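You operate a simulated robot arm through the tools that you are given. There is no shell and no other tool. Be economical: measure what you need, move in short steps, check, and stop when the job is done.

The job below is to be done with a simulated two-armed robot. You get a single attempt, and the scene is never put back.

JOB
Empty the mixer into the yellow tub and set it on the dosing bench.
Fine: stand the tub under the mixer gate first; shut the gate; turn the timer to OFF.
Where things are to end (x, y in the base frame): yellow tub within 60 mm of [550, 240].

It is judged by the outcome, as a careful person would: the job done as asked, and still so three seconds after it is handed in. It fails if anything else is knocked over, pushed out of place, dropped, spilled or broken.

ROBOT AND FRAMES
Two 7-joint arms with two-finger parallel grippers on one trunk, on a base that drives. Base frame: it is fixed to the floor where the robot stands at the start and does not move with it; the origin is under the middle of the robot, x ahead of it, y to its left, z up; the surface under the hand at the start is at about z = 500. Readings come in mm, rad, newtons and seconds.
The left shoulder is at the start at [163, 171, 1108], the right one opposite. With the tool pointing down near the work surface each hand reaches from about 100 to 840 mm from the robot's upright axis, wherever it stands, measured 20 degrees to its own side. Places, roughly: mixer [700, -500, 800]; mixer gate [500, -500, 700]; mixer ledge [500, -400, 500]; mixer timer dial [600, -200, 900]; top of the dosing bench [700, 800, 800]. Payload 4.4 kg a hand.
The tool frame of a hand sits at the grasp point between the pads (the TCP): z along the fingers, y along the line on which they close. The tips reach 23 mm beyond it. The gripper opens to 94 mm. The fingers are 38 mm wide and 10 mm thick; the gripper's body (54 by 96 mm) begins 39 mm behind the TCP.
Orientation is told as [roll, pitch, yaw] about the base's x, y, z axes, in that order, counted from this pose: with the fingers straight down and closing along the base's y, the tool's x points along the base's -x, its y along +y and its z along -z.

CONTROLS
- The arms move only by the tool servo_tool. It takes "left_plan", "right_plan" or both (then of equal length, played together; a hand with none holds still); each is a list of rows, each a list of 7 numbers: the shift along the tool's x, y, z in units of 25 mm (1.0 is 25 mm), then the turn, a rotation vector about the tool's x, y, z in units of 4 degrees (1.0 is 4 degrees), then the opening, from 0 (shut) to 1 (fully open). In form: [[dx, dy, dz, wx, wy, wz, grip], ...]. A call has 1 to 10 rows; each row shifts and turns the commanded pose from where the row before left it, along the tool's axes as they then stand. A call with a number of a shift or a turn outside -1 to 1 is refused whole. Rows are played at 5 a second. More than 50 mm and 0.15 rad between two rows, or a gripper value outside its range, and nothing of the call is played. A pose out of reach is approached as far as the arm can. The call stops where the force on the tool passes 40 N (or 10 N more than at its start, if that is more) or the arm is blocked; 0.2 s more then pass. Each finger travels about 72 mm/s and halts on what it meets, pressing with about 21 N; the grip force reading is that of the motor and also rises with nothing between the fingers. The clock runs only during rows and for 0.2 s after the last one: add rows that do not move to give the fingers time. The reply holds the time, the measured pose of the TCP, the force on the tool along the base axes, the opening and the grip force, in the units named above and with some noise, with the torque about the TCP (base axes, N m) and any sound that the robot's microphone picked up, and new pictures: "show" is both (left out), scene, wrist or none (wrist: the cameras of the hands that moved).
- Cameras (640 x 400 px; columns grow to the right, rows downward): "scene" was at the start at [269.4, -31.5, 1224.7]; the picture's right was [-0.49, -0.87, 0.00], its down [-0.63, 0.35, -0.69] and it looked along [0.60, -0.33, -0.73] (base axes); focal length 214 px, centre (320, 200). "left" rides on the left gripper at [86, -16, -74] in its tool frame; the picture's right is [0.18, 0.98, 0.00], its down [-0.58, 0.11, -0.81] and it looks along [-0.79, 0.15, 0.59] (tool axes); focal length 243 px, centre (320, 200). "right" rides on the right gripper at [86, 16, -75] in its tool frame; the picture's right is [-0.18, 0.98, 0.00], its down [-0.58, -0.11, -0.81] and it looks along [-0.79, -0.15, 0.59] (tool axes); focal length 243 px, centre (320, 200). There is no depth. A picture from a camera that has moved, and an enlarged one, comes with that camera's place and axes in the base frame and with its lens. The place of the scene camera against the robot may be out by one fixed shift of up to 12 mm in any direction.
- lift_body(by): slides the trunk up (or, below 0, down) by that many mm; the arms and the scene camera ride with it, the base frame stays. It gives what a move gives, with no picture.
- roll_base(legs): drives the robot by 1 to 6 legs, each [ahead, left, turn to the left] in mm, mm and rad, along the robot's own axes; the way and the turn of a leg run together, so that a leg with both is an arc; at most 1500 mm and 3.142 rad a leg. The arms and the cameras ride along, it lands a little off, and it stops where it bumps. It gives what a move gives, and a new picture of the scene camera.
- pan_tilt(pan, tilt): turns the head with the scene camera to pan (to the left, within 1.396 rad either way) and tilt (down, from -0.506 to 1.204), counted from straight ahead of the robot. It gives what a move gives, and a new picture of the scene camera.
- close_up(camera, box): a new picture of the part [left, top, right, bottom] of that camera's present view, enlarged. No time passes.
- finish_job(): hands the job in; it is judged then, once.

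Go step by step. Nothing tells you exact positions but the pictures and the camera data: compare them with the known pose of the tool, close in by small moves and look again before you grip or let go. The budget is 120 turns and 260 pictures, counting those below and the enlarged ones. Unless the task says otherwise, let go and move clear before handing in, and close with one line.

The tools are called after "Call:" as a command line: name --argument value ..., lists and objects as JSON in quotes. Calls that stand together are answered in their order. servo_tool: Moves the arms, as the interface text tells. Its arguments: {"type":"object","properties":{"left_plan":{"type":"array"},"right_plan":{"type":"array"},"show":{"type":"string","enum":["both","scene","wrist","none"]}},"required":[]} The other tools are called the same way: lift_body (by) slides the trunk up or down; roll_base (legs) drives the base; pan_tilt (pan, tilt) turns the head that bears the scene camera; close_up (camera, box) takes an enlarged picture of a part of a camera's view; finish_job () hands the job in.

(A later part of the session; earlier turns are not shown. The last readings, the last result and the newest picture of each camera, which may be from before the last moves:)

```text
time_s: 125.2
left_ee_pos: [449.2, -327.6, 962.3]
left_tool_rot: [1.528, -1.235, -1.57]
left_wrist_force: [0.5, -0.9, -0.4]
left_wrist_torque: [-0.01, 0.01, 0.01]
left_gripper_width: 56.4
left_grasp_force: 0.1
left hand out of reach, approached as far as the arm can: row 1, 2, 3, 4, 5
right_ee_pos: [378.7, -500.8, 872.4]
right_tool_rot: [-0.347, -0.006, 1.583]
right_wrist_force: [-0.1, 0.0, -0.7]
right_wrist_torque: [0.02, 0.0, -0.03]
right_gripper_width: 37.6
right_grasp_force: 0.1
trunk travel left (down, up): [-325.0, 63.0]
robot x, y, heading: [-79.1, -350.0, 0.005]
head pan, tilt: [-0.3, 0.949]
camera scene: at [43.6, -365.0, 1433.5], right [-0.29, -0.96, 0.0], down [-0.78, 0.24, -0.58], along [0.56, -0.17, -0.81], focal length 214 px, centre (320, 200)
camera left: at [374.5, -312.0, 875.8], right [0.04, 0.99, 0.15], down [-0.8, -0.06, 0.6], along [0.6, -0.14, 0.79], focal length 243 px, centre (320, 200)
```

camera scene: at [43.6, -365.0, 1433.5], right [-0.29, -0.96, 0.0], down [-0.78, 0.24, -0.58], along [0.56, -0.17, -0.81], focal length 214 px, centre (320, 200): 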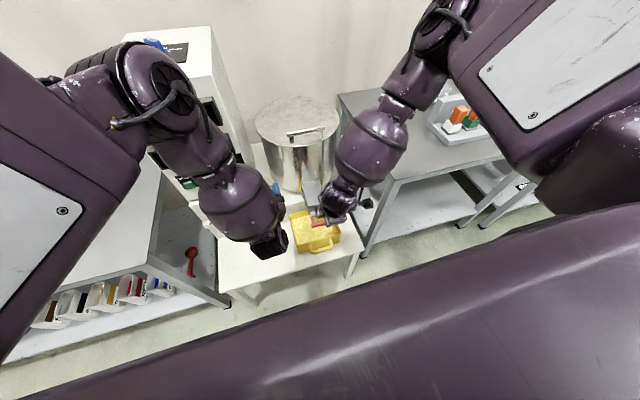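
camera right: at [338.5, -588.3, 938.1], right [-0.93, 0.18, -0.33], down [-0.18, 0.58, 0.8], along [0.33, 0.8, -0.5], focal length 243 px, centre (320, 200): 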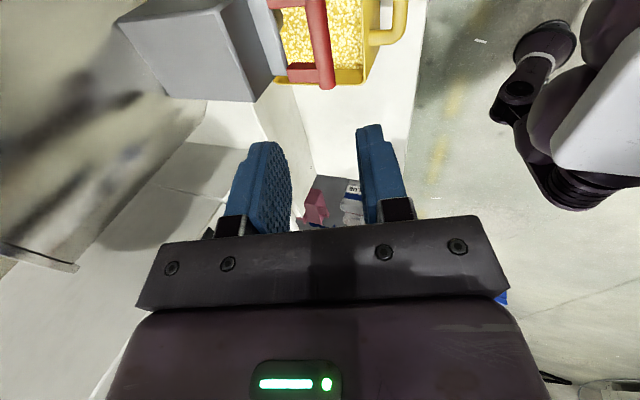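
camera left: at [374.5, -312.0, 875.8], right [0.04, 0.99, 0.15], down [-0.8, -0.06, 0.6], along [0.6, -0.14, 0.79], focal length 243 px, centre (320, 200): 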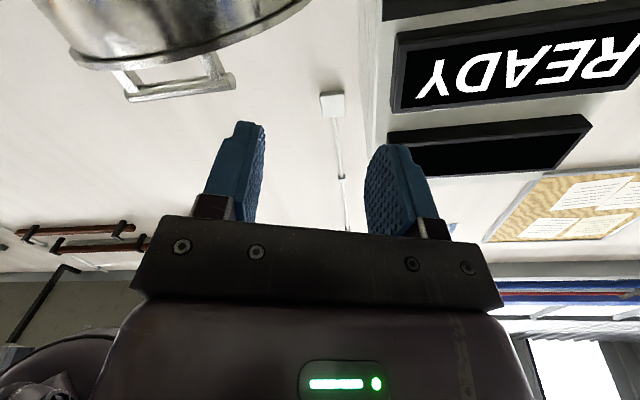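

The wrist blocks that pose. I'll instead use the low-elbow posture with a moderate pitch and push the knob round with closed fingertips. First I undo the roll and pitch.

Call:
servo_tool --left_plan '[[0, 0, 0, 0, 0, -1, 0.6], [0, 0, 0, 0, 0, -1, 0.6], [0, 0, 0, 0, 0, -1, 0.6], [0, 0, 0, 0, 0, -1, 0.6], [0, 0, 0, 0, 0, -1, 0.6], [0, 0, 0, 0, 1, 0, 0.6], [0, 0, 0, 0, 1, 0, 0.6], [0, 0, 0, 0, 1, 0, 0.6], [0, 0, 0, 0, 1, 0, 0.6], [0, 0, 0, 0, 1, 0, 0.6]]' --show "none"

Call:
servo_tool --left_plan '[[0, 0.5, 0, 0, 1, 0, 0.6], [0, 0.5, 0, 0, 1, 0, 0.6], [0, 0.5, 0, 0, 1, 0, 0.6], [0, 0.5, 0, 0, 1, 0, 0.6], [0, 0.5, 0, 0, 1, 0, 0.6], [0, 0.5, 0, 0, 1, 0, 0.6], [0, 0.5, 0, 0, 1, 0, 0.6], [0, 0.5, 0, 0, 0, 0, 0.6]]' --show "scene"

```text
time_s: 127.4
left_ee_pos: [448.8, -329.3, 965.1]
left_tool_rot: [-0.04, -1.212, -0.015]
left_wrist_force: [0.4, 0.6, -0.8]
left_wrist_torque: [-0.01, -0.03, 0.01]
left_gripper_width: 56.2
left_grasp_force: 0.0
left hand out of reach, approached as far as the arm can: row 1
right_ee_pos: [378.2, -500.5, 872.0]
right_tool_rot: [-0.349, -0.004, 1.58]
right_wrist_force: [-0.9, -0.5, -0.6]
right_wrist_torque: [0.0, 0.01, -0.02]
right_gripper_width: 37.7
right_grasp_force: 0.1
trunk travel left (down, up): [-325.0, 63.0]
robot x, y, heading: [-84.1, -349.5, 0.003]
head pan, tilt: [-0.3, 0.949]
```

```text
time_s: 129.2
left_ee_pos: [452.6, -229.3, 962.6]
left_tool_rot: [-0.016, -0.722, -0.038]
left_wrist_force: [1.1, -0.3, 0.6]
left_wrist_torque: [-0.02, 0.01, -0.01]
left_gripper_width: 56.2
left_grasp_force: 0.0
right_ee_pos: [377.8, -501.0, 872.7]
right_tool_rot: [-0.346, -0.003, 1.58]
right_wrist_force: [0.7, -0.7, -0.8]
right_wrist_torque: [0.0, -0.02, 0.01]
right_gripper_width: 37.6
right_grasp_force: 0.0
trunk travel left (down, up): [-325.0, 63.0]
robot x, y, heading: [-80.8, -351.7, 0.01]
head pan, tilt: [-0.3, 0.949]
camera scene: at [43.8, -364.0, 1433.5], right [-0.29, -0.96, 0.0], down [-0.78, 0.24, -0.58], along [0.56, -0.17, -0.81], focal length 214 px, centre (320, 200)
```

scene: 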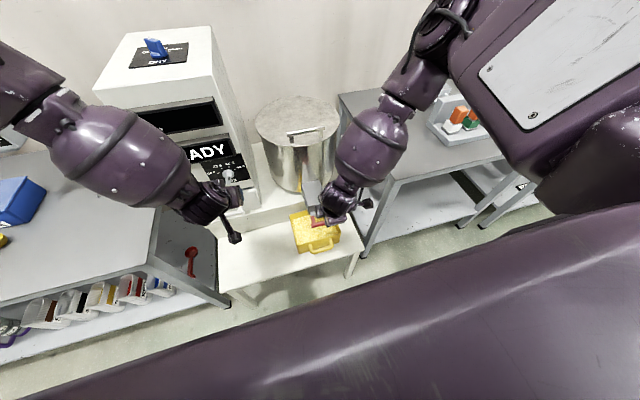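

This pose is good: pitch 41° with a free arm. I'll close the fingers and approach a point right of the knob's upper end, then check with the camera.

Call:
servo_tool --left_plan '[[-0.5, -0.26, 0.9, 0, 0, 0, 0.3], [-0.5, -0.26, 0.9, 0, 0, 0, 0], [-0.5, -0.26, 0.9, 0, 0, 0, 0], [-0.5, -0.26, 0.9, 0, 0, 0, 0], [0, 0, 0, 0, 0, 0, 0], [0, 0, 0, 0, 0, 0, 0]]' --show "both"

Call:
close_up --camera "left" --box '[220, 40, 420, 240]'

Call:
close_up --camera "scene" --box '[170, 120, 280, 220]'

```text
time_s: 130.6
left_ee_pos: [549.3, -262.8, 930.8]
left_tool_rot: [-0.018, -0.723, -0.041]
left_wrist_force: [-0.4, 0.6, -0.8]
left_wrist_torque: [0.02, -0.01, 0.0]
left_gripper_width: 0.0
left_grasp_force: 20.5
right_ee_pos: [378.0, -501.0, 872.6]
right_tool_rot: [-0.347, -0.005, 1.582]
right_wrist_force: [-0.6, 0.1, 0.1]
right_wrist_torque: [0.0, 0.03, -0.01]
right_gripper_width: 37.5
right_grasp_force: 0.1
trunk travel left (down, up): [-325.0, 63.0]
robot x, y, heading: [-80.4, -354.1, 0.009]
head pan, tilt: [-0.3, 0.949]
camera scene: at [43.8, -365.2, 1433.5], right [-0.29, -0.96, 0.0], down [-0.78, 0.24, -0.58], along [0.56, -0.17, -0.81], focal length 214 px, centre (320, 200)
camera left: at [434.1, -272.8, 928.1], right [-0.09, 0.99, -0.13], down [-0.09, 0.13, 0.99], along [0.99, 0.1, 0.08], focal length 243 px, centre (320, 200)
```

scene: 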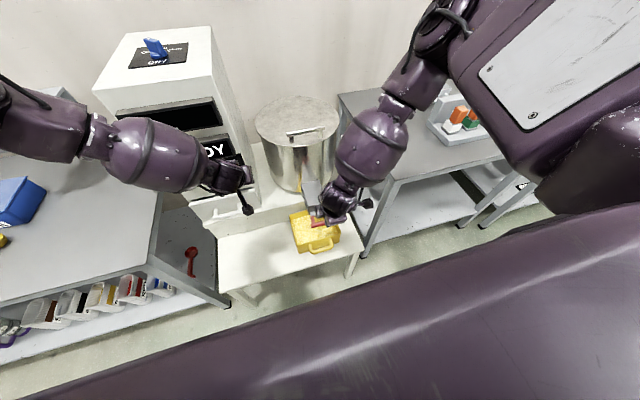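
left: 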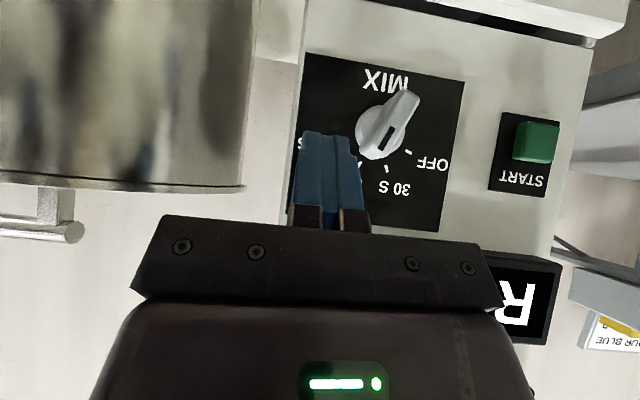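

```text
2.00 times, centred on (320, 140) of left
camera zoom: at [434.1, -272.8, 928.1], right [-0.09, 0.99, -0.13], down [-0.09, 0.13, 0.99], along [0.99, 0.1, 0.08], focal length 485 px, centre (320, 320)
```

zoom: 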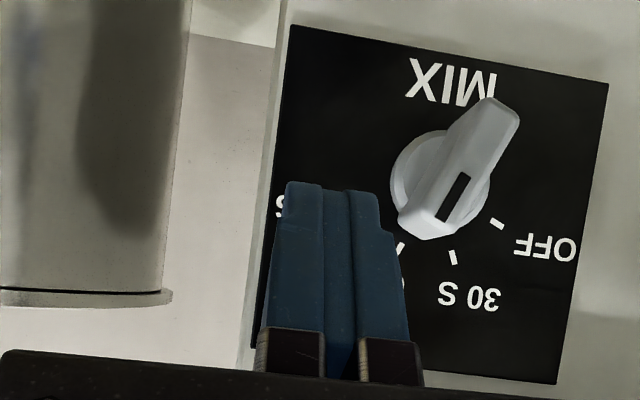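

```text
4.00 times, centred on (225, 170) of scene
camera zoom: at [43.8, -365.2, 1433.5], right [-0.29, -0.96, 0.0], down [-0.78, 0.24, -0.58], along [0.56, -0.17, -0.81], focal length 858 px, centre (700, 320)
```

zoom: 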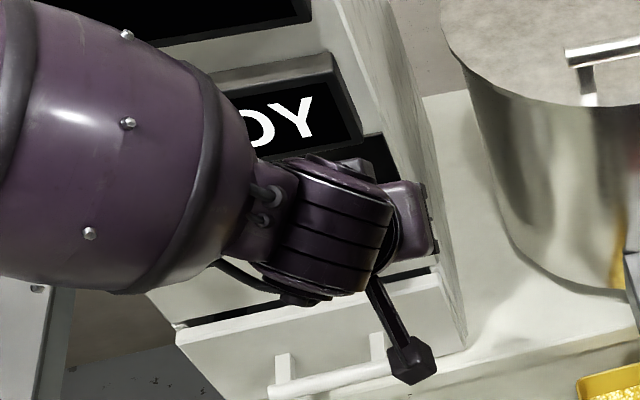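

Now I have it: knob axis at [625,-213,884], bar front at x≈600, and pointer end at y≈-224, z≈907. The fingertips go in to the right of the pointer end.

Call:
servo_tool --left_plan '[[-0.33, 0, 0.87, 0, 0, 0, 0], [-0.33, 0, 0.87, 0, 0, 0, 0], [0, 0, 0, 0, 0, 0, 0]]' --show "none"

Call:
close_up --camera "left" --box '[220, 40, 420, 240]'

```text
time_s: 131.4
left_ee_pos: [588.7, -262.8, 909.8]
left_tool_rot: [-0.017, -0.724, -0.04]
left_wrist_force: [0.0, 0.1, -0.9]
left_wrist_torque: [0.0, -0.01, -0.01]
left_gripper_width: 0.0
left_grasp_force: 20.8
right_ee_pos: [377.8, -500.6, 872.4]
right_tool_rot: [-0.348, -0.006, 1.582]
right_wrist_force: [0.2, -1.5, -0.4]
right_wrist_torque: [0.02, 0.01, 0.02]
right_gripper_width: 37.6
right_grasp_force: 0.1
trunk travel left (down, up): [-325.0, 63.0]
robot x, y, heading: [-85.3, -351.7, 0.008]
head pan, tilt: [-0.3, 0.949]
```

```text
2.00 times, centred on (320, 140) of left
camera zoom: at [474.7, -274.4, 906.0], right [-0.09, 0.99, -0.14], down [-0.09, 0.13, 0.99], along [0.99, 0.1, 0.08], focal length 485 px, centre (320, 320)
```

zoom: 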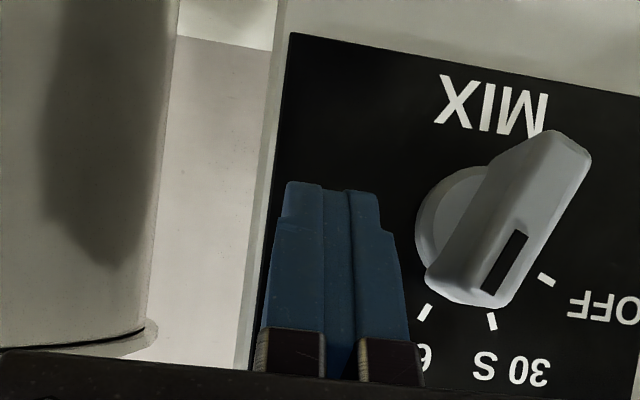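

Well placed. Pushing left in small steps now.

Call:
servo_tool --left_plan '[[0, 0.5, 0, 0, 0, 0, 0], [0, 0.5, 0, 0, 0, 0, 0], [0, 0.4, 0, 0, 0, 0, 0], [0, 0.4, 0, 0, 0, 0, 0], [0, 0, 0, 0, 0, 0, 0]]' --show "none"

Call:
close_up --camera "left" --box '[220, 40, 420, 240]'

```text
time_s: 132.6
left_ee_pos: [590.1, -231.9, 910.7]
left_tool_rot: [-0.041, -0.725, -0.041]
left_wrist_force: [-8.8, -8.6, 12.1]
left_wrist_torque: [-0.04, 0.07, 0.11]
left_gripper_width: 0.0
left_grasp_force: 20.9
right_ee_pos: [376.2, -501.9, 873.3]
right_tool_rot: [-0.35, -0.004, 1.577]
right_wrist_force: [0.7, 1.2, 1.2]
right_wrist_torque: [-0.03, -0.01, -0.05]
right_gripper_width: 37.9
right_grasp_force: 0.1
trunk travel left (down, up): [-325.0, 63.0]
robot x, y, heading: [-81.2, -352.6, 0.0]
head pan, tilt: [-0.3, 0.949]
stopped in row 5 (left hand): the force on the tool passed its limit at 43 N (the readings are from after the stop); the commanded pose is now the measured one
```

```text
2.00 times, centred on (320, 140) of left
camera zoom: at [475.6, -239.6, 909.4], right [-0.07, 0.99, -0.15], down [-0.09, 0.15, 0.99], along [0.99, 0.08, 0.08], focal length 485 px, centre (320, 320)
```

zoom: 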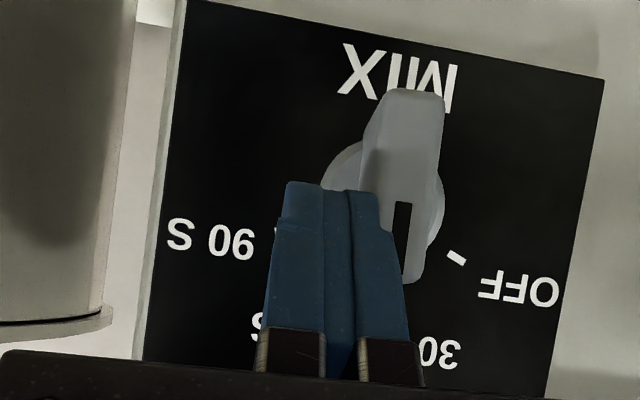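

The knob is now about upright at 30 S. I'll raise the tips 10 mm so I push only the upper end, then continue.

Call:
servo_tool --left_plan '[[0, -0.16, 0, 0, 0, 0, 0], [-0.28, 0, -0.32, 0, 0, 0, 0], [0, 0.4, 0, 0, 0, 0, 0], [0, 0.4, 0, 0, 0, 0, 0], [0, 0.2, 0, 0, 0, 0, 0], [0, 0, 0, 0, 0, 0, 0]]' --show "none"

Call:
close_up --camera "left" --box '[220, 40, 420, 240]'

```text
time_s: 133.8
left_ee_pos: [592.9, -220.7, 925.3]
left_tool_rot: [-0.057, -0.726, -0.048]
left_wrist_force: [-3.5, -8.4, 8.4]
left_wrist_torque: [-0.14, 0.09, 0.03]
left_gripper_width: 0.0
left_grasp_force: 20.7
right_ee_pos: [376.7, -504.3, 873.2]
right_tool_rot: [-0.349, -0.004, 1.577]
right_wrist_force: [0.1, 0.9, -0.1]
right_wrist_torque: [-0.06, 0.0, 0.0]
right_gripper_width: 37.8
right_grasp_force: 0.0
trunk travel left (down, up): [-325.0, 63.0]
robot x, y, heading: [-81.1, -347.8, 0.0]
head pan, tilt: [-0.3, 0.949]
stopped in row 6 (left hand): the force on the tool passed its limit at 42 N (the readings are from after the stop); the commanded pose is now the measured one
```

```text
2.00 times, centred on (320, 140) of left
camera zoom: at [477.7, -227.2, 921.8], right [-0.06, 0.99, -0.16], down [-0.09, 0.16, 0.98], along [0.99, 0.07, 0.08], focal length 485 px, centre (320, 320)
```

zoom: 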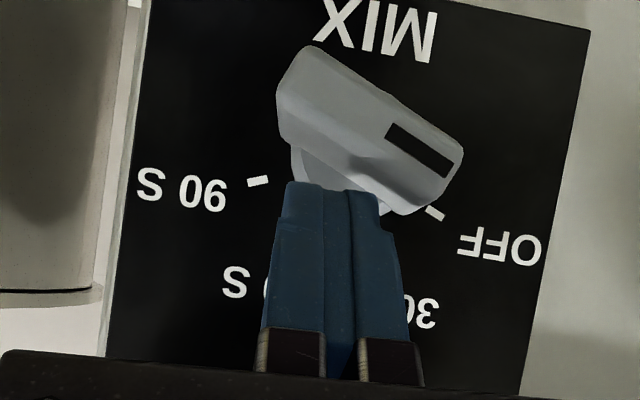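

The pointer now looks to be at or near OFF. I'll back off and measure it.

Call:
servo_tool --left_plan '[[0, -0.3, -0.5, 0, 0, 0, 0], [0, 0, -1, 0, 0, 0, 0], [0, 0, -1, 0, 0, 0, 0], [0, 0, 0, 0, 0, 0, 0]]' --show "none"

Call:
close_up --camera "left" --box '[220, 40, 420, 240]'

```text
time_s: 134.8
left_ee_pos: [551.4, -221.7, 968.8]
left_tool_rot: [-0.046, -0.724, -0.049]
left_wrist_force: [-0.1, -0.8, -0.3]
left_wrist_torque: [-0.02, 0.02, 0.0]
left_gripper_width: 0.0
left_grasp_force: 21.5
right_ee_pos: [377.0, -504.1, 872.4]
right_tool_rot: [-0.347, -0.004, 1.576]
right_wrist_force: [-0.3, -0.4, -0.6]
right_wrist_torque: [-0.04, -0.03, 0.01]
right_gripper_width: 37.1
right_grasp_force: 0.1
trunk travel left (down, up): [-325.0, 63.0]
robot x, y, heading: [-78.4, -355.3, 0.003]
head pan, tilt: [-0.3, 0.949]
```

```text
2.00 times, centred on (320, 140) of left
camera zoom: at [436.7, -228.6, 966.9], right [-0.06, 0.99, -0.16], down [-0.09, 0.15, 0.98], along [0.99, 0.07, 0.08], focal length 485 px, centre (320, 320)
```

zoom: 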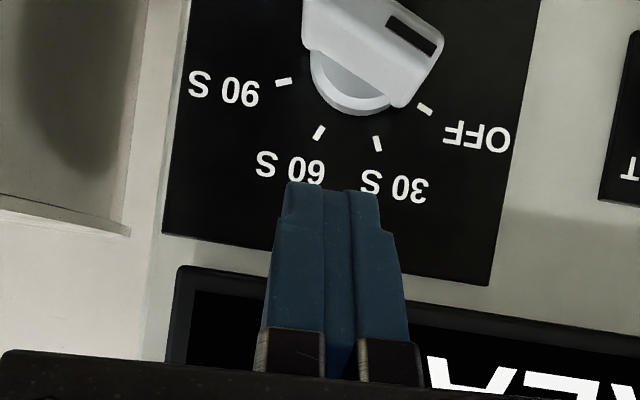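

Call:
close_up --camera "left" --box '[300, 30, 380, 110]'

```text
5.00 times, centred on (340, 70) of left
camera zoom: at [436.7, -228.6, 966.9], right [-0.06, 0.99, -0.16], down [-0.09, 0.15, 0.98], along [0.99, 0.07, 0.08], focal length 1213 px, centre (220, 850)
```

zoom: 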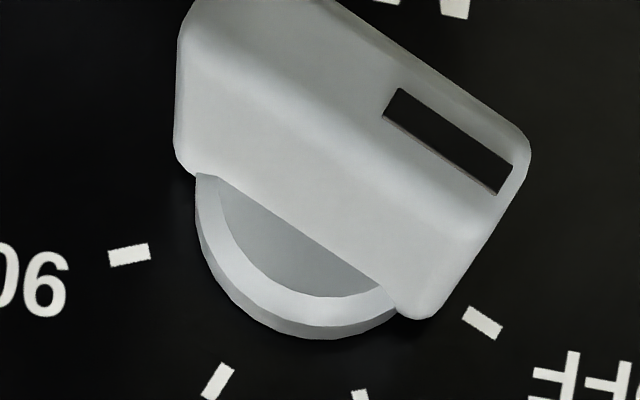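

The knob turned 89°, and the pointer is at OFF. Now I set the left hand back to pointing down, away from the panel, and retract the right a little.

Call:
servo_tool --left_plan '[[0.5, 0, -0.9, 0, 0, 0, 0], [0.5, 0, -0.9, 0, 0, 0, 0], [0.5, 0, -0.9, 0, 0, 0, 0], [0.5, 0, -0.9, 0, 0, 0, 0.3], [0, 0, 0, 0, 1, 0, 0.4], [0, 0, 0, 0, 1, 0, 0.4], [0, 0, 0, 0, 1, 0, 0.4], [0, 0, 0, 0, 1, 0, 0.4], [0, 0, 0, 0, 1, 0, 0.4], [0, 0, 0, 0, 1, 0, 0.4]]' --right_plan '[[0, 0, -1, 0, 0, 0, 0.4], [0, 1, 0, 0, 0, 0, 0.4], [0, 1, 0, 0, 0, 0, 0.4], [0, 0, 0, 0, 0, 0, 0.4], [0, 0, 0, -1, 0, 0, 0.4], [0, 0, 0, -1, 0, 0, 0.4], [0, 0, 0, -1, 0, 0, 0.4], [0, 0, 0, -1, 0, 0, 0.4], [0, 0, 0, -1, 0, 0, 0.4], [0, 0, 0, 0, 0, 0, 0.4]]' --show "none"

Call:
servo_tool --left_plan '[[0, 0, 0, 0, 1, 0, 0.4], [0, 0, 0, 0, 1, 0, 0.4], [0, 0, 0, 0, 1, 0, 0.4], [0, 0, 0, 0, 1, 0, 0.4], [0, 0, 0, -0.6, 0.35, -0.7, 0.4], [0, 0, 0, 0, 0, 0, 0.4], [0, 0, 0, 0, 0, 0, 0.4], [0, 0, 0, 0, 0, 0, 0.4], [0, 0, 0, 0, 0, 0, 0.4], [0, 0, 0, 0, 0, 0, 0.4]]' --right_plan '[[0, 0, 0, 0, 0, 1, 0.4], [0, 0, 0, 0, 0, 1, 0.4], [0, 0, 0, 0, 0, 1, 0.4], [0, 0, 0, 0, 0, 1, 0.4], [0, 0, 0, 0, 0, 1, 0.4], [0, 0, 0, 0, 0, 1, 0.4], [0, 0, 0, 0, 0, 1, 0.4], [0, 0, 0, 0, 0, 1, 0.4], [0, 0, 0, 0, 0, 1, 0.4], [0, 0, 0, 0, 0, 1, 0.4]]' --show "scene"

```text
time_s: 137.0
left_ee_pos: [454.3, -212.7, 1004.4]
left_tool_rot: [-0.038, -0.303, -0.067]
left_wrist_force: [0.4, -0.4, 0.3]
left_wrist_torque: [-0.01, 0.03, 0.01]
left_gripper_width: 37.8
left_grasp_force: 0.1
right_ee_pos: [322.0, -504.9, 878.7]
right_tool_rot: [0.002, -0.005, 1.576]
right_wrist_force: [0.0, 0.1, 0.0]
right_wrist_torque: [-0.02, -0.01, -0.02]
right_gripper_width: 37.8
right_grasp_force: 0.1
trunk travel left (down, up): [-325.0, 63.0]
robot x, y, heading: [-80.1, -354.5, 0.001]
head pan, tilt: [-0.3, 0.949]
```

```text
time_s: 139.2
left_ee_pos: [454.8, -212.5, 1004.1]
left_tool_rot: [0.005, -0.003, -0.028]
left_wrist_force: [-0.2, -0.6, 0.0]
left_wrist_torque: [0.02, -0.03, -0.01]
left_gripper_width: 37.3
left_grasp_force: 0.1
right_ee_pos: [321.4, -505.4, 878.2]
right_tool_rot: [0.004, -0.002, 0.876]
right_wrist_force: [0.6, -0.2, -0.2]
right_wrist_torque: [0.01, -0.01, 0.03]
right_gripper_width: 37.5
right_grasp_force: 0.1
trunk travel left (down, up): [-325.0, 63.0]
robot x, y, heading: [-81.2, -355.3, -0.002]
head pan, tilt: [-0.3, 0.949]
camera scene: at [43.4, -367.2, 1433.5], right [-0.29, -0.96, 0.0], down [-0.78, 0.24, -0.58], along [0.56, -0.17, -0.81], focal length 214 px, centre (320, 200)
```

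scene: 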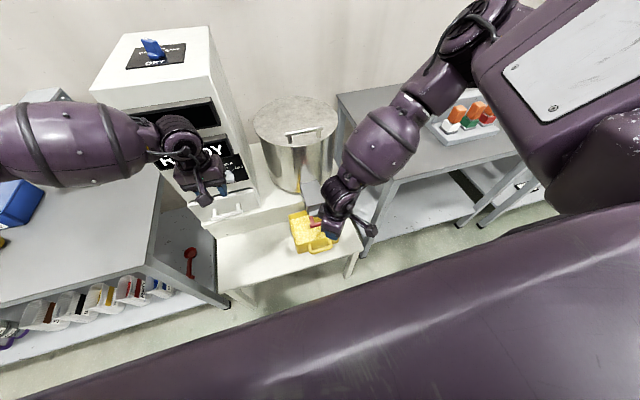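

Continuing: the right hand turns back to yaw 0, and the left lowers in front of the ledge.

Call:
servo_tool --left_plan '[[0.2, 0, 1, 0, 0, -0.4, 0.4], [0.2, 0, 1, 0, 0, 0, 0.4], [0.2, 0, 1, 0, 0, 0, 0.4], [0.2, 0, 1, 0, 0, 0, 0.4], [0.2, 0, 1, 0, 0, 0, 0.4], [0.2, 0, 1, 0, 0, 0, 0.4], [0.2, 0, 1, 0, 0, 0, 0.4], [0.2, 0, 1, 0, 0, 0, 0.4], [0.2, 0, 1, 0, 0, 0, 0.4], [0.2, 0, 1, 0, 0, 0, 0.4]]' --right_plan '[[0, 0, 0, 0, 0, 1, 0.4], [0, 0, 0, 0, 0, 1, 0.4], [0, 0, 0, 0, 0, 1, 0.4], [0, 0, 0, 0, 0, 1, 0.4], [0, 0, 0, 0, 0, 1, 0.4], [0, 0, 0, 0, 0, 1, 0.4], [0, 0, 0, 0, 0, 1, 0.4], [0, 0, 0, 0, 0, 1, 0.4], [0, 0, 0, 0, 0, 1, 0.4], [0, 0, 0, 0, 0, 1, 0.4]]' --show "none"

Call:
servo_tool --right_plan '[[0, 0, 0, 0, 0, 1, 0.4], [0, 0, 0, 0, 0, 1, 0.4], [0, 0, 0, 0, 0, 0.5, 0.4], [0, -1, 0, 0, 0, 0, 1], [0, -1, 0, 0, 0, 0, 1], [0, -1, 0, 0, 0, 0, 1], [0, -1, 0, 0, 0, 0, 1]]' --show "none"

Call:
roll_base --legs '[[60, -200, 0]]'

```text
time_s: 141.4
left_ee_pos: [404.6, -208.8, 753.1]
left_tool_rot: [0.005, -0.002, -0.001]
left_wrist_force: [-0.5, -1.4, 0.5]
left_wrist_torque: [-0.02, 0.0, 0.01]
left_gripper_width: 37.9
left_grasp_force: 0.0
right_ee_pos: [321.7, -504.4, 878.8]
right_tool_rot: [0.004, -0.002, 0.178]
right_wrist_force: [-0.3, 0.2, -1.0]
right_wrist_torque: [0.01, 0.03, 0.03]
right_gripper_width: 37.8
right_grasp_force: 0.1
trunk travel left (down, up): [-325.0, 63.0]
robot x, y, heading: [-84.5, -351.8, 0.009]
head pan, tilt: [-0.3, 0.949]
```

```text
time_s: 143.0
left_ee_pos: [404.7, -211.1, 752.9]
left_tool_rot: [0.006, 0.0, -0.002]
left_wrist_force: [-0.4, 0.3, -0.8]
left_wrist_torque: [0.04, -0.01, 0.02]
left_gripper_width: 37.5
left_grasp_force: 0.1
right_ee_pos: [322.8, -603.9, 878.5]
right_tool_rot: [0.007, 0.002, 0.005]
right_wrist_force: [-1.2, 0.2, -0.1]
right_wrist_torque: [0.02, 0.01, 0.0]
right_gripper_width: 94.3
right_grasp_force: 0.1
trunk travel left (down, up): [-325.0, 63.0]
robot x, y, heading: [-79.7, -351.7, -0.002]
head pan, tilt: [-0.3, 0.949]
```

```text
time_s: 145.4
left_ee_pos: [464.5, -411.8, 752.3]
left_tool_rot: [0.005, -0.002, -0.003]
left_wrist_force: [-0.6, 0.2, -0.3]
left_wrist_torque: [-0.02, 0.01, 0.0]
left_gripper_width: 37.9
left_grasp_force: 0.1
right_ee_pos: [382.7, -805.8, 877.3]
right_tool_rot: [0.005, 0.003, 0.002]
right_wrist_force: [-0.5, -0.4, -0.4]
right_wrist_torque: [0.01, 0.01, -0.03]
right_gripper_width: 94.0
right_grasp_force: 0.0
trunk travel left (down, up): [-325.0, 63.0]
robot x, y, heading: [-22.2, -554.1, 0.0]
head pan, tilt: [-0.3, 0.949]
camera scene: at [103.5, -567.3, 1433.5], right [-0.3, -0.95, 0.0], down [-0.78, 0.24, -0.58], along [0.56, -0.17, -0.81], focal length 214 px, centre (320, 200)
```

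scene: 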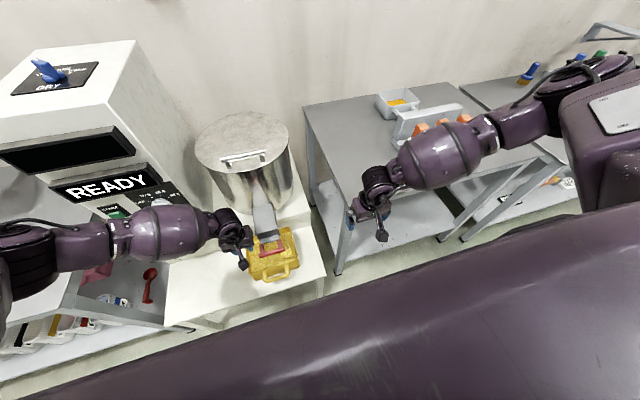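

Now the left hand goes back onto the tub's left wall ([483,-387]).

Call:
servo_tool --left_plan '[[0, 1, 0, 0, 0, 0, 0.4], [-0.7, 0, 0, 0, 0, 0, 0.4], [0, 0, 1, 0, 0, 0, 0.4], [0, 0, 1, 0, 0, 0, 0.4], [0, 0, 1, 0, 0, 0, 0.4], [0, 0, 0.9, 0, 0, 0, 0.4], [0, 0, 0, 0, 0, 0, 0.4]]' --show "both"

```text
time_s: 147.0
left_ee_pos: [482.6, -387.1, 656.3]
left_tool_rot: [0.005, -0.001, -0.003]
left_wrist_force: [-0.4, 0.3, 0.6]
left_wrist_torque: [0.01, 0.02, 0.03]
left_gripper_width: 37.5
left_grasp_force: 0.1
right_ee_pos: [382.6, -806.1, 878.1]
right_tool_rot: [0.005, 0.003, 0.002]
right_wrist_force: [-0.6, -1.0, -0.3]
right_wrist_torque: [-0.02, 0.0, 0.02]
right_gripper_width: 93.6
right_grasp_force: 0.0
trunk travel left (down, up): [-325.0, 63.0]
robot x, y, heading: [-19.3, -555.8, -0.001]
head pan, tilt: [-0.3, 0.949]
camera scene: at [103.3, -566.7, 1433.6], right [-0.3, -0.95, 0.0], down [-0.78, 0.24, -0.58], along [0.56, -0.17, -0.81], focal length 214 px, centre (320, 200)
camera left: at [396.5, -403.6, 728.7], right [-0.18, 0.98, 0.0], down [0.58, 0.1, 0.81], along [0.79, 0.15, -0.59], focal length 243 px, centre (320, 200)
```

scene: 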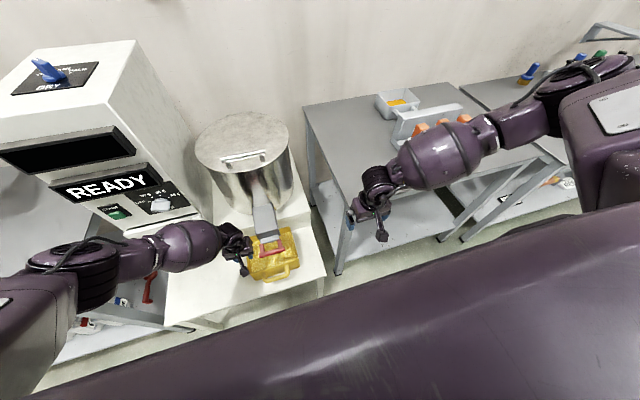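
left: 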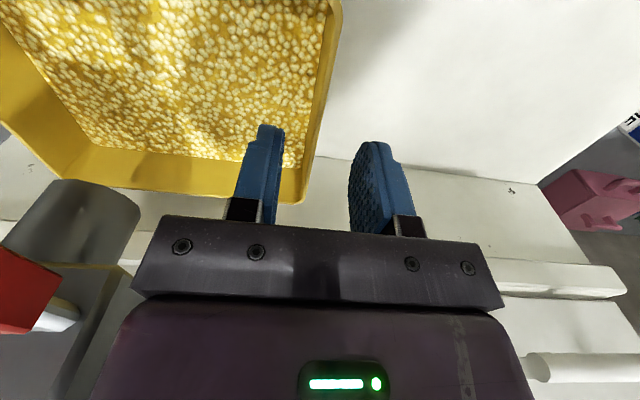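

Aligned. I'll lower just enough to hold the rim (tips ~30 mm below it) and grip.

Call:
servo_tool --left_plan '[[0, -0.1, 1, 0, 0, 0, 0.4], [0, 0, 1, 0, 0, 0, 0.4], [0, 0, 0.4, 0, 0, 0, 0.4], [0, 0, 0, 0, 0, 0, 0.1], [0, 0, 0, 0, 0, 0, 0], [0, 0, 0, 0, 0, 0, 0], [0, 0, 0, 0, 0, 0, 0]]' --show "wrist"

Call:
roll_base --legs '[[0, 60, 0]]'

```text
time_s: 148.6
left_ee_pos: [483.8, -387.3, 595.3]
left_tool_rot: [0.006, -0.001, -0.003]
left_wrist_force: [2.4, 1.3, -0.4]
left_wrist_torque: [-0.38, -0.4, 0.53]
left_gripper_width: 4.0
left_grasp_force: 21.4
right_ee_pos: [382.1, -805.6, 877.0]
right_tool_rot: [0.006, 0.001, 0.0]
right_wrist_force: [0.3, -0.2, 0.0]
right_wrist_torque: [0.01, 0.01, 0.0]
right_gripper_width: 94.0
right_grasp_force: 0.1
trunk travel left (down, up): [-325.0, 63.0]
robot x, y, heading: [-17.8, -552.4, -0.003]
head pan, tilt: [-0.3, 0.949]
camera left: at [396.8, -403.9, 668.9], right [-0.18, 0.98, 0.01], down [0.58, 0.1, 0.81], along [0.79, 0.15, -0.59], focal length 243 px, centre (320, 200)
```

left: 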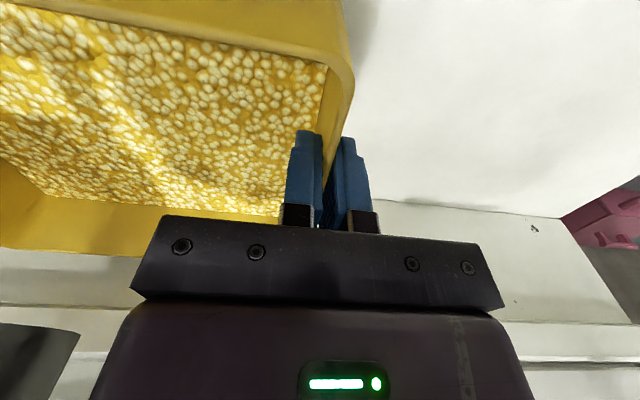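

```text
time_s: 149.8
left_ee_pos: [483.6, -325.5, 595.6]
left_tool_rot: [0.007, -0.002, 0.0]
left_wrist_force: [0.4, 2.4, 0.1]
left_wrist_torque: [-0.44, 0.28, 0.03]
left_gripper_width: 4.2
left_grasp_force: 20.9
right_ee_pos: [382.2, -744.7, 878.4]
right_tool_rot: [0.004, 0.002, 0.002]
right_wrist_force: [0.9, 0.3, 1.1]
right_wrist_torque: [-0.03, 0.05, 0.02]
right_gripper_width: 94.1
right_grasp_force: 0.0
trunk travel left (down, up): [-325.0, 63.0]
robot x, y, heading: [-21.8, -490.1, -0.003]
head pan, tilt: [-0.3, 0.949]
camera scene: at [103.4, -506.0, 1433.6], right [-0.3, -0.95, 0.0], down [-0.78, 0.24, -0.58], along [0.56, -0.17, -0.81], focal length 214 px, centre (320, 200)
```

scene: 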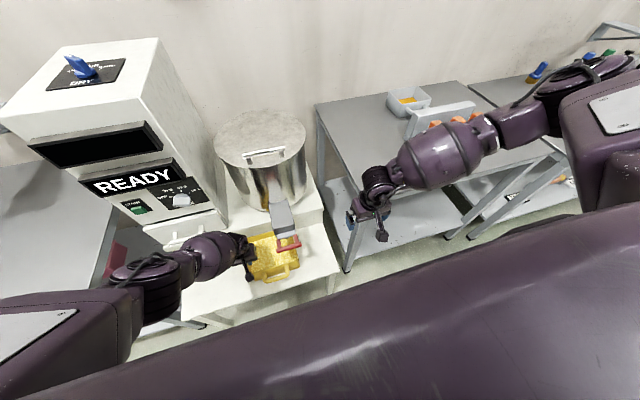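

It slides cleanly. I'll bring it another 150 mm to the left, clear of the gate.

Call:
roll_base --legs '[[0, 150, 0]]'

Call:
close_up --camera "scene" --box '[200, 170, 400, 310]'

```text
time_s: 151.8
left_ee_pos: [482.6, -172.7, 596.6]
left_tool_rot: [0.009, 0.0, -0.001]
left_wrist_force: [-0.5, 2.4, 0.5]
left_wrist_torque: [-0.48, 0.24, -0.14]
left_gripper_width: 3.9
left_grasp_force: 20.7
right_ee_pos: [382.0, -592.4, 878.4]
right_tool_rot: [0.002, 0.002, 0.005]
right_wrist_force: [0.5, 0.3, -0.1]
right_wrist_torque: [0.01, -0.04, 0.01]
right_gripper_width: 94.1
right_grasp_force: 0.1
trunk travel left (down, up): [-325.0, 63.0]
robot x, y, heading: [-17.1, -337.9, -0.002]
head pan, tilt: [-0.3, 0.949]
camera scene: at [103.5, -354.6, 1433.6], right [-0.3, -0.96, 0.0], down [-0.78, 0.24, -0.58], along [0.56, -0.17, -0.81], focal length 214 px, centre (320, 200)
```

scene: 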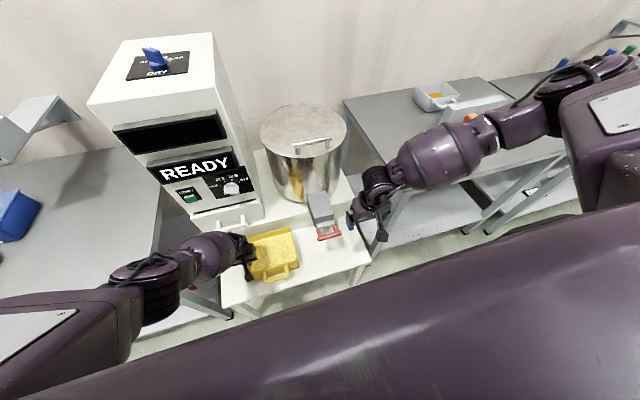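

```text
2.86 times, centred on (300, 240) of scene
camera zoom: at [103.5, -354.6, 1433.6], right [-0.3, -0.96, 0.0], down [-0.78, 0.24, -0.58], along [0.56, -0.17, -0.81], focal length 613 px, centre (377, 86)
```

zoom: 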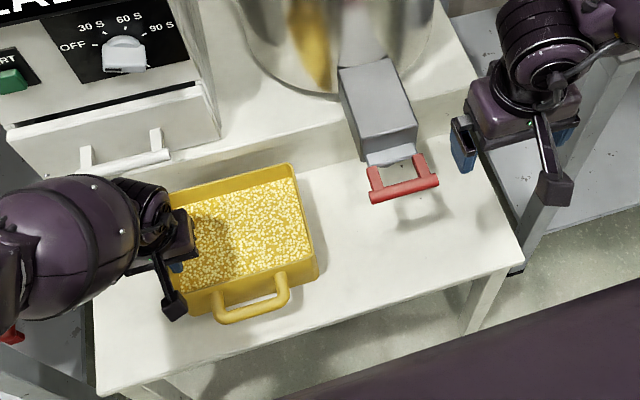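

No spills. Now the right hand travels above the gate to over the tub's right wall.

Call:
servo_tool --right_plan '[[0, 1, 0, 0, 0, 0, 0.6], [0, 1, 0, 0, 0, 0, 0.4], [0, 1, 0, 0, 0, 0, 0.4], [0, 1, 0, 0, 0, 0, 0.4], [0, 1, 0, 0, 0, 0, 0.4], [0, 1, 0, 0, 0, 0, 0.4], [0, 1, 0, 0, 0, 0, 0.4], [0, 1, 0, 0, 0, 0, 0.4], [0, 1, 0, 0, 0, 0, 0.4], [0, 0, 0, 0, 0, 0, 0.4]]' --show "none"

Call:
servo_tool --right_plan '[[-1, 0, 1, 0, 0, 0, 0.4], [-1, 0, 1, 0, 0, 0, 0.4], [-1, 0, 1, 0, 0, 0, 0.4], [-1, 0, 1, 0, 0, 0, 0.4], [0, 0, 1, 0, 0, 0, 0.4], [0, 0, 1, 0, 0, 0, 0.4], [0, 0, 1, 0, 0, 0, 0.4], [0, 0, 0, 0, 0, 0, 0.4]]' --show "both"

```text
time_s: 154.0
left_ee_pos: [482.8, -173.4, 595.9]
left_tool_rot: [0.009, -0.002, -0.003]
left_wrist_force: [-0.3, 1.6, 0.0]
left_wrist_torque: [-0.5, 0.17, -0.1]
left_gripper_width: 3.9
left_grasp_force: 21.0
right_ee_pos: [380.8, -369.4, 878.8]
right_tool_rot: [0.004, 0.002, 0.002]
right_wrist_force: [-0.2, 0.1, 0.3]
right_wrist_torque: [0.01, 0.0, 0.01]
right_gripper_width: 37.9
right_grasp_force: 0.0
trunk travel left (down, up): [-325.0, 63.0]
robot x, y, heading: [-20.3, -339.6, 0.001]
head pan, tilt: [-0.3, 0.949]
```

```text
time_s: 155.8
left_ee_pos: [482.9, -172.9, 595.9]
left_tool_rot: [0.008, -0.001, -0.002]
left_wrist_force: [-0.7, 1.8, -0.5]
left_wrist_torque: [-0.47, 0.2, -0.07]
left_gripper_width: 4.0
left_grasp_force: 21.4
right_ee_pos: [481.0, -366.9, 703.3]
right_tool_rot: [0.004, 0.002, 0.004]
right_wrist_force: [-0.6, 0.4, -0.5]
right_wrist_torque: [-0.02, 0.03, -0.01]
right_gripper_width: 37.8
right_grasp_force: 0.0
trunk travel left (down, up): [-325.0, 63.0]
robot x, y, heading: [-19.7, -340.9, 0.006]
head pan, tilt: [-0.3, 0.949]
camera scene: at [103.6, -355.0, 1433.6], right [-0.3, -0.96, 0.0], down [-0.78, 0.24, -0.58], along [0.56, -0.17, -0.81], focal length 214 px, centre (320, 200)
camera right: at [395.2, -352.1, 778.4], right [0.18, 0.98, 0.0], down [0.58, -0.11, 0.8], along [0.79, -0.14, -0.59], focal length 243 px, centre (320, 200)
```

scene: 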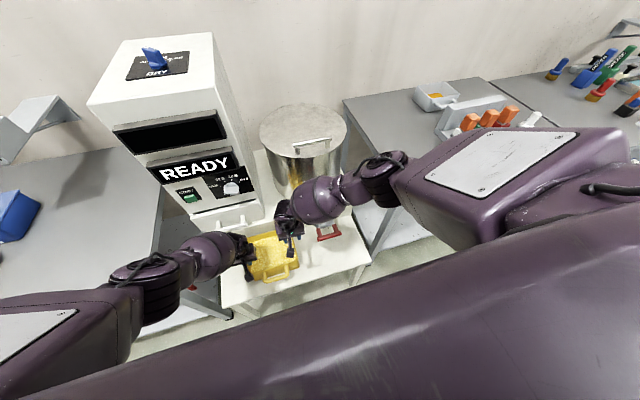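
right: 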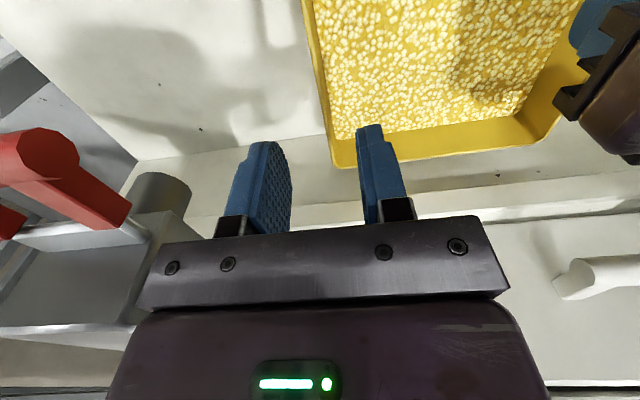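

Both arms are symmetric and aligned on the walls (right wall y≈-367). I'll lower the right hand and grip.

Call:
servo_tool --right_plan '[[0, 0, 1, 0, 0, 0, 0.4], [0, 0, 1, 0, 0, 0, 0.4], [0, 0, 1, 0, 0, 0, 0.4], [0, 0, 1, 0, 0, 0, 0.4], [0, 0, 0.28, 0, 0, 0, 0.4], [0, 0, 0, 0, 0, 0, 0.4]]' --show "both"

```text
time_s: 157.2
left_ee_pos: [483.5, -173.8, 595.8]
left_tool_rot: [0.011, -0.001, -0.002]
left_wrist_force: [0.5, -0.4, -0.4]
left_wrist_torque: [-0.51, -0.04, 0.07]
left_gripper_width: 4.0
left_grasp_force: 20.9
right_ee_pos: [466.9, -375.5, 612.1]
right_tool_rot: [0.005, 0.001, 0.002]
right_wrist_force: [-0.4, -0.2, 0.3]
right_wrist_torque: [0.03, -0.04, -0.02]
right_gripper_width: 37.5
right_grasp_force: 0.0
right hand out of reach, approached as far as the arm can: row 4, 5
trunk travel left (down, up): [-325.0, 63.0]
robot x, y, heading: [-23.4, -340.6, -0.001]
head pan, tilt: [-0.3, 0.949]
camera scene: at [103.7, -355.0, 1433.5], right [-0.3, -0.96, 0.0], down [-0.78, 0.24, -0.58], along [0.56, -0.17, -0.81], focal length 214 px, centre (320, 200)
camera right: at [381.3, -360.1, 688.5], right [0.18, 0.98, 0.0], down [0.58, -0.11, 0.8], along [0.79, -0.14, -0.59], focal length 243 px, centre (320, 200)
```

scene: 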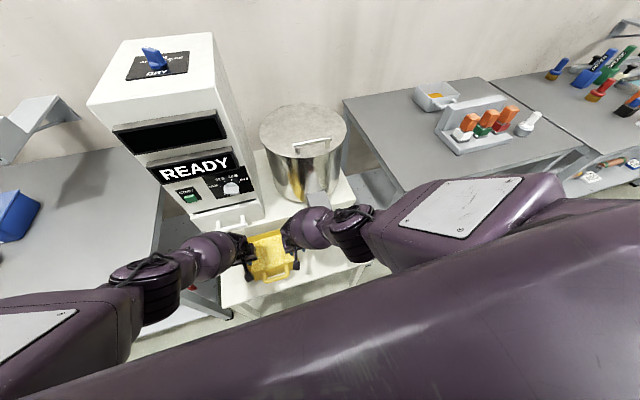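
right: 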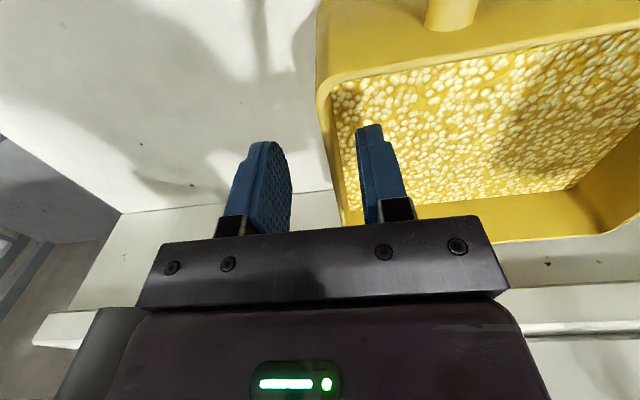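

The right arm is just at full stretch. I'll release the left hand, lift both clear, lower the trunk 60 mm and come back down with both.

Call:
servo_tool --left_plan '[[0, 0, 0, 0, 0, 0, 0.2], [0, 0, 0, 0, 0, 0, 0.4], [0, 0, 0, 0, 0, 0, 0.4], [0, 0, -1, 0, 0, 0, 0.4], [0, 0, -1, 0, 0, 0, 0.4], [0, 0, -1, 0, 0, 0, 0.4], [1, 0, -1, 0, 0, 0, 0.4], [0, 0, 0, 0, 0, 0, 0.4]]' --right_plan '[[0, 0, 0, 0, 0, 0, 0.4], [0, 0, 0, 0, 0, 0, 0.4], [0, 0, 0, 0, 0, 0, 0.4], [0, 0, -1, 0, 0, 0, 0.4], [0, 0, -1, 0, 0, 0, 0.4], [0, 0, -1, 0, 0, 0, 0.4], [1, 0, -0.5, 0, 0, 0, 0.4], [0, 0, 0, 0, 0, 0, 0.4]]' --show "none"

Call:
lift_body --by -60

Call:
close_up --camera "left" --box '[0, 0, 640, 400]'

Call:
close_up --camera "right" --box '[0, 0, 640, 400]'

```text
time_s: 159.0
left_ee_pos: [459.4, -174.9, 695.7]
left_tool_rot: [0.008, -0.002, 0.0]
left_wrist_force: [0.0, -0.5, -0.3]
left_wrist_torque: [-0.01, -0.01, 0.0]
left_gripper_width: 37.6
left_grasp_force: 0.1
right_ee_pos: [442.4, -376.4, 699.8]
right_tool_rot: [0.003, 0.002, 0.003]
right_wrist_force: [0.2, 0.0, -0.1]
right_wrist_torque: [-0.02, -0.01, 0.03]
right_gripper_width: 37.5
right_grasp_force: 0.1
trunk travel left (down, up): [-325.0, 63.0]
robot x, y, heading: [-22.7, -336.9, -0.004]
head pan, tilt: [-0.3, 0.949]
```

```text
time_s: 160.0
left_ee_pos: [457.2, -174.0, 636.7]
left_tool_rot: [0.009, -0.004, -0.001]
left_wrist_force: [-1.7, 0.5, 0.6]
left_wrist_torque: [0.0, 0.02, 0.02]
left_gripper_width: 37.7
left_grasp_force: 0.1
right_ee_pos: [441.3, -374.8, 640.6]
right_tool_rot: [0.004, 0.0, 0.003]
right_wrist_force: [0.1, -0.7, 0.3]
right_wrist_torque: [0.02, 0.03, -0.01]
right_gripper_width: 37.4
right_grasp_force: 0.1
trunk travel left (down, up): [-265.0, 123.0]
robot x, y, heading: [-21.7, -338.8, 0.001]
head pan, tilt: [-0.3, 0.949]
```

```text
1.00 times, centred on (320, 200) of left (not enlarged: the box is as wide or as high as the picture)
camera zoom: at [371.7, -191.1, 709.8], right [-0.18, 0.98, 0.01], down [0.58, 0.1, 0.81], along [0.79, 0.15, -0.59], focal length 243 px, centre (320, 200)
```

zoom: 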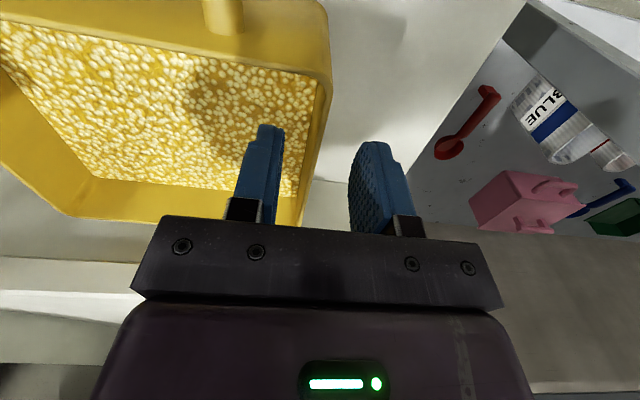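

```text
1.00 times, centred on (320, 200) of right (not enlarged: the box is as wide or as high as the picture)
camera zoom: at [355.8, -359.1, 716.2], right [0.18, 0.98, 0.0], down [0.58, -0.11, 0.81], along [0.79, -0.14, -0.59], focal length 243 px, centre (320, 200)
```

zoom: 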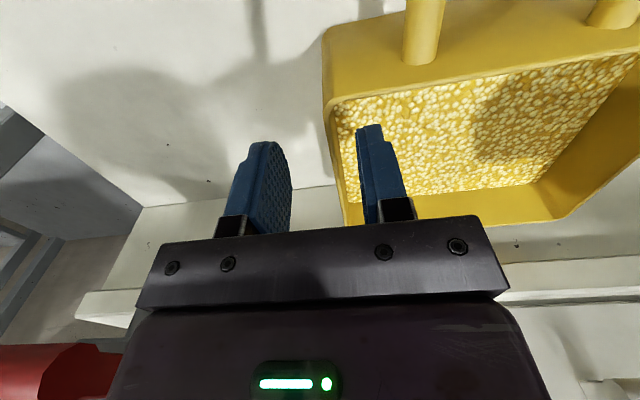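

Clear view on both walls. I'll move both hands onto the tub's mid-line and lower together, without closing yet.

Call:
servo_tool --left_plan '[[-0.65, -0.15, 0, 0, 0, 0, 0.4], [-0.65, 0, 0, 0, 0, 0, 0.4], [0, 0, 0.8, 0, 0, 0, 0.4], [0, 0, 0.8, 0, 0, 0, 0.4], [0, 0, 0, 0, 0, 0, 0.4]]' --right_plan '[[-1, 0.35, 0, 0, 0, 0, 0.4], [-0.95, 0, 0, 0, 0, 0, 0.4], [0, 0, 0.87, 0, 0, 0, 0.4], [0, 0, 0.87, 0, 0, 0, 0.4], [0, 0, 0, 0, 0, 0, 0.4]]' --show "both"

```text
time_s: 161.2
left_ee_pos: [491.1, -179.2, 594.8]
left_tool_rot: [0.01, -0.002, -0.002]
left_wrist_force: [0.3, -0.4, 0.6]
left_wrist_torque: [0.04, 0.03, -0.03]
left_gripper_width: 37.7
left_grasp_force: 0.1
right_ee_pos: [490.8, -366.3, 594.4]
right_tool_rot: [0.006, 0.001, 0.003]
right_wrist_force: [0.4, -0.4, -0.6]
right_wrist_torque: [-0.01, 0.02, 0.0]
right_gripper_width: 37.6
right_grasp_force: 0.0
trunk travel left (down, up): [-265.0, 123.0]
robot x, y, heading: [-24.6, -339.8, -0.002]
head pan, tilt: [-0.3, 0.949]
camera scene: at [125.7, -355.2, 1370.9], right [-0.3, -0.96, 0.0], down [-0.78, 0.24, -0.58], along [0.56, -0.17, -0.81], focal length 214 px, centre (320, 200)
camera right: at [404.8, -349.9, 671.1], right [0.18, 0.98, 0.0], down [0.58, -0.11, 0.81], along [0.79, -0.14, -0.59], focal length 243 px, centre (320, 200)
camera left: at [404.1, -195.7, 668.2], right [-0.18, 0.98, 0.01], down [0.58, 0.1, 0.81], along [0.79, 0.15, -0.59], focal length 243 px, centre (320, 200)
```

scene: 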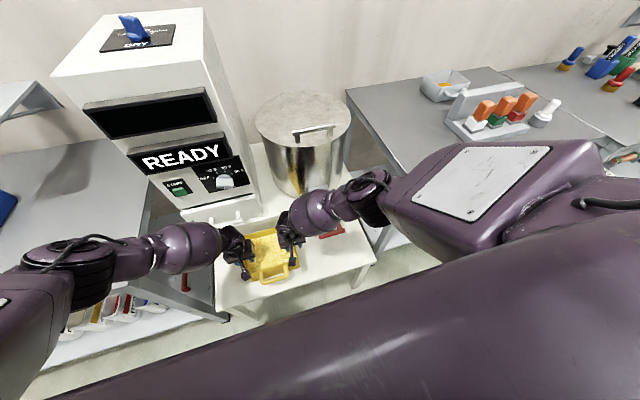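
right: 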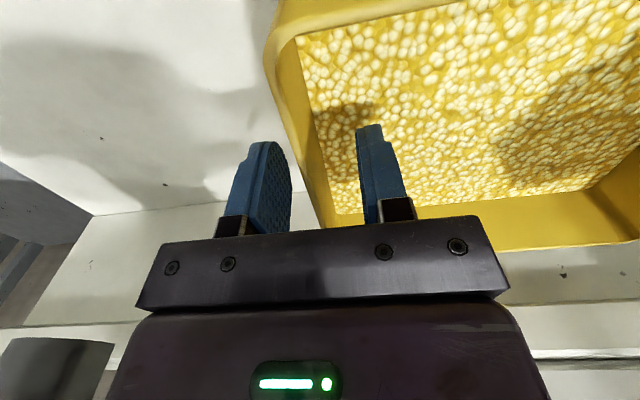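
left: 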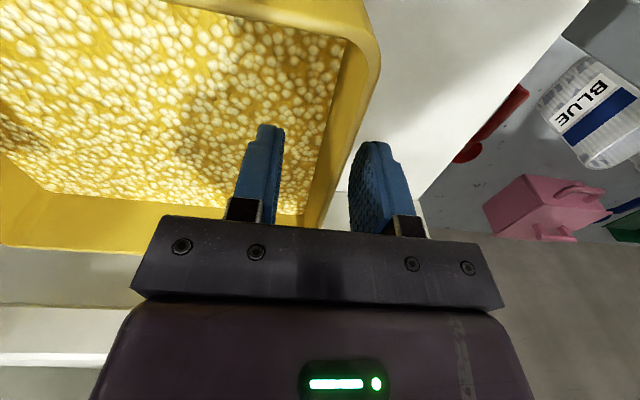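

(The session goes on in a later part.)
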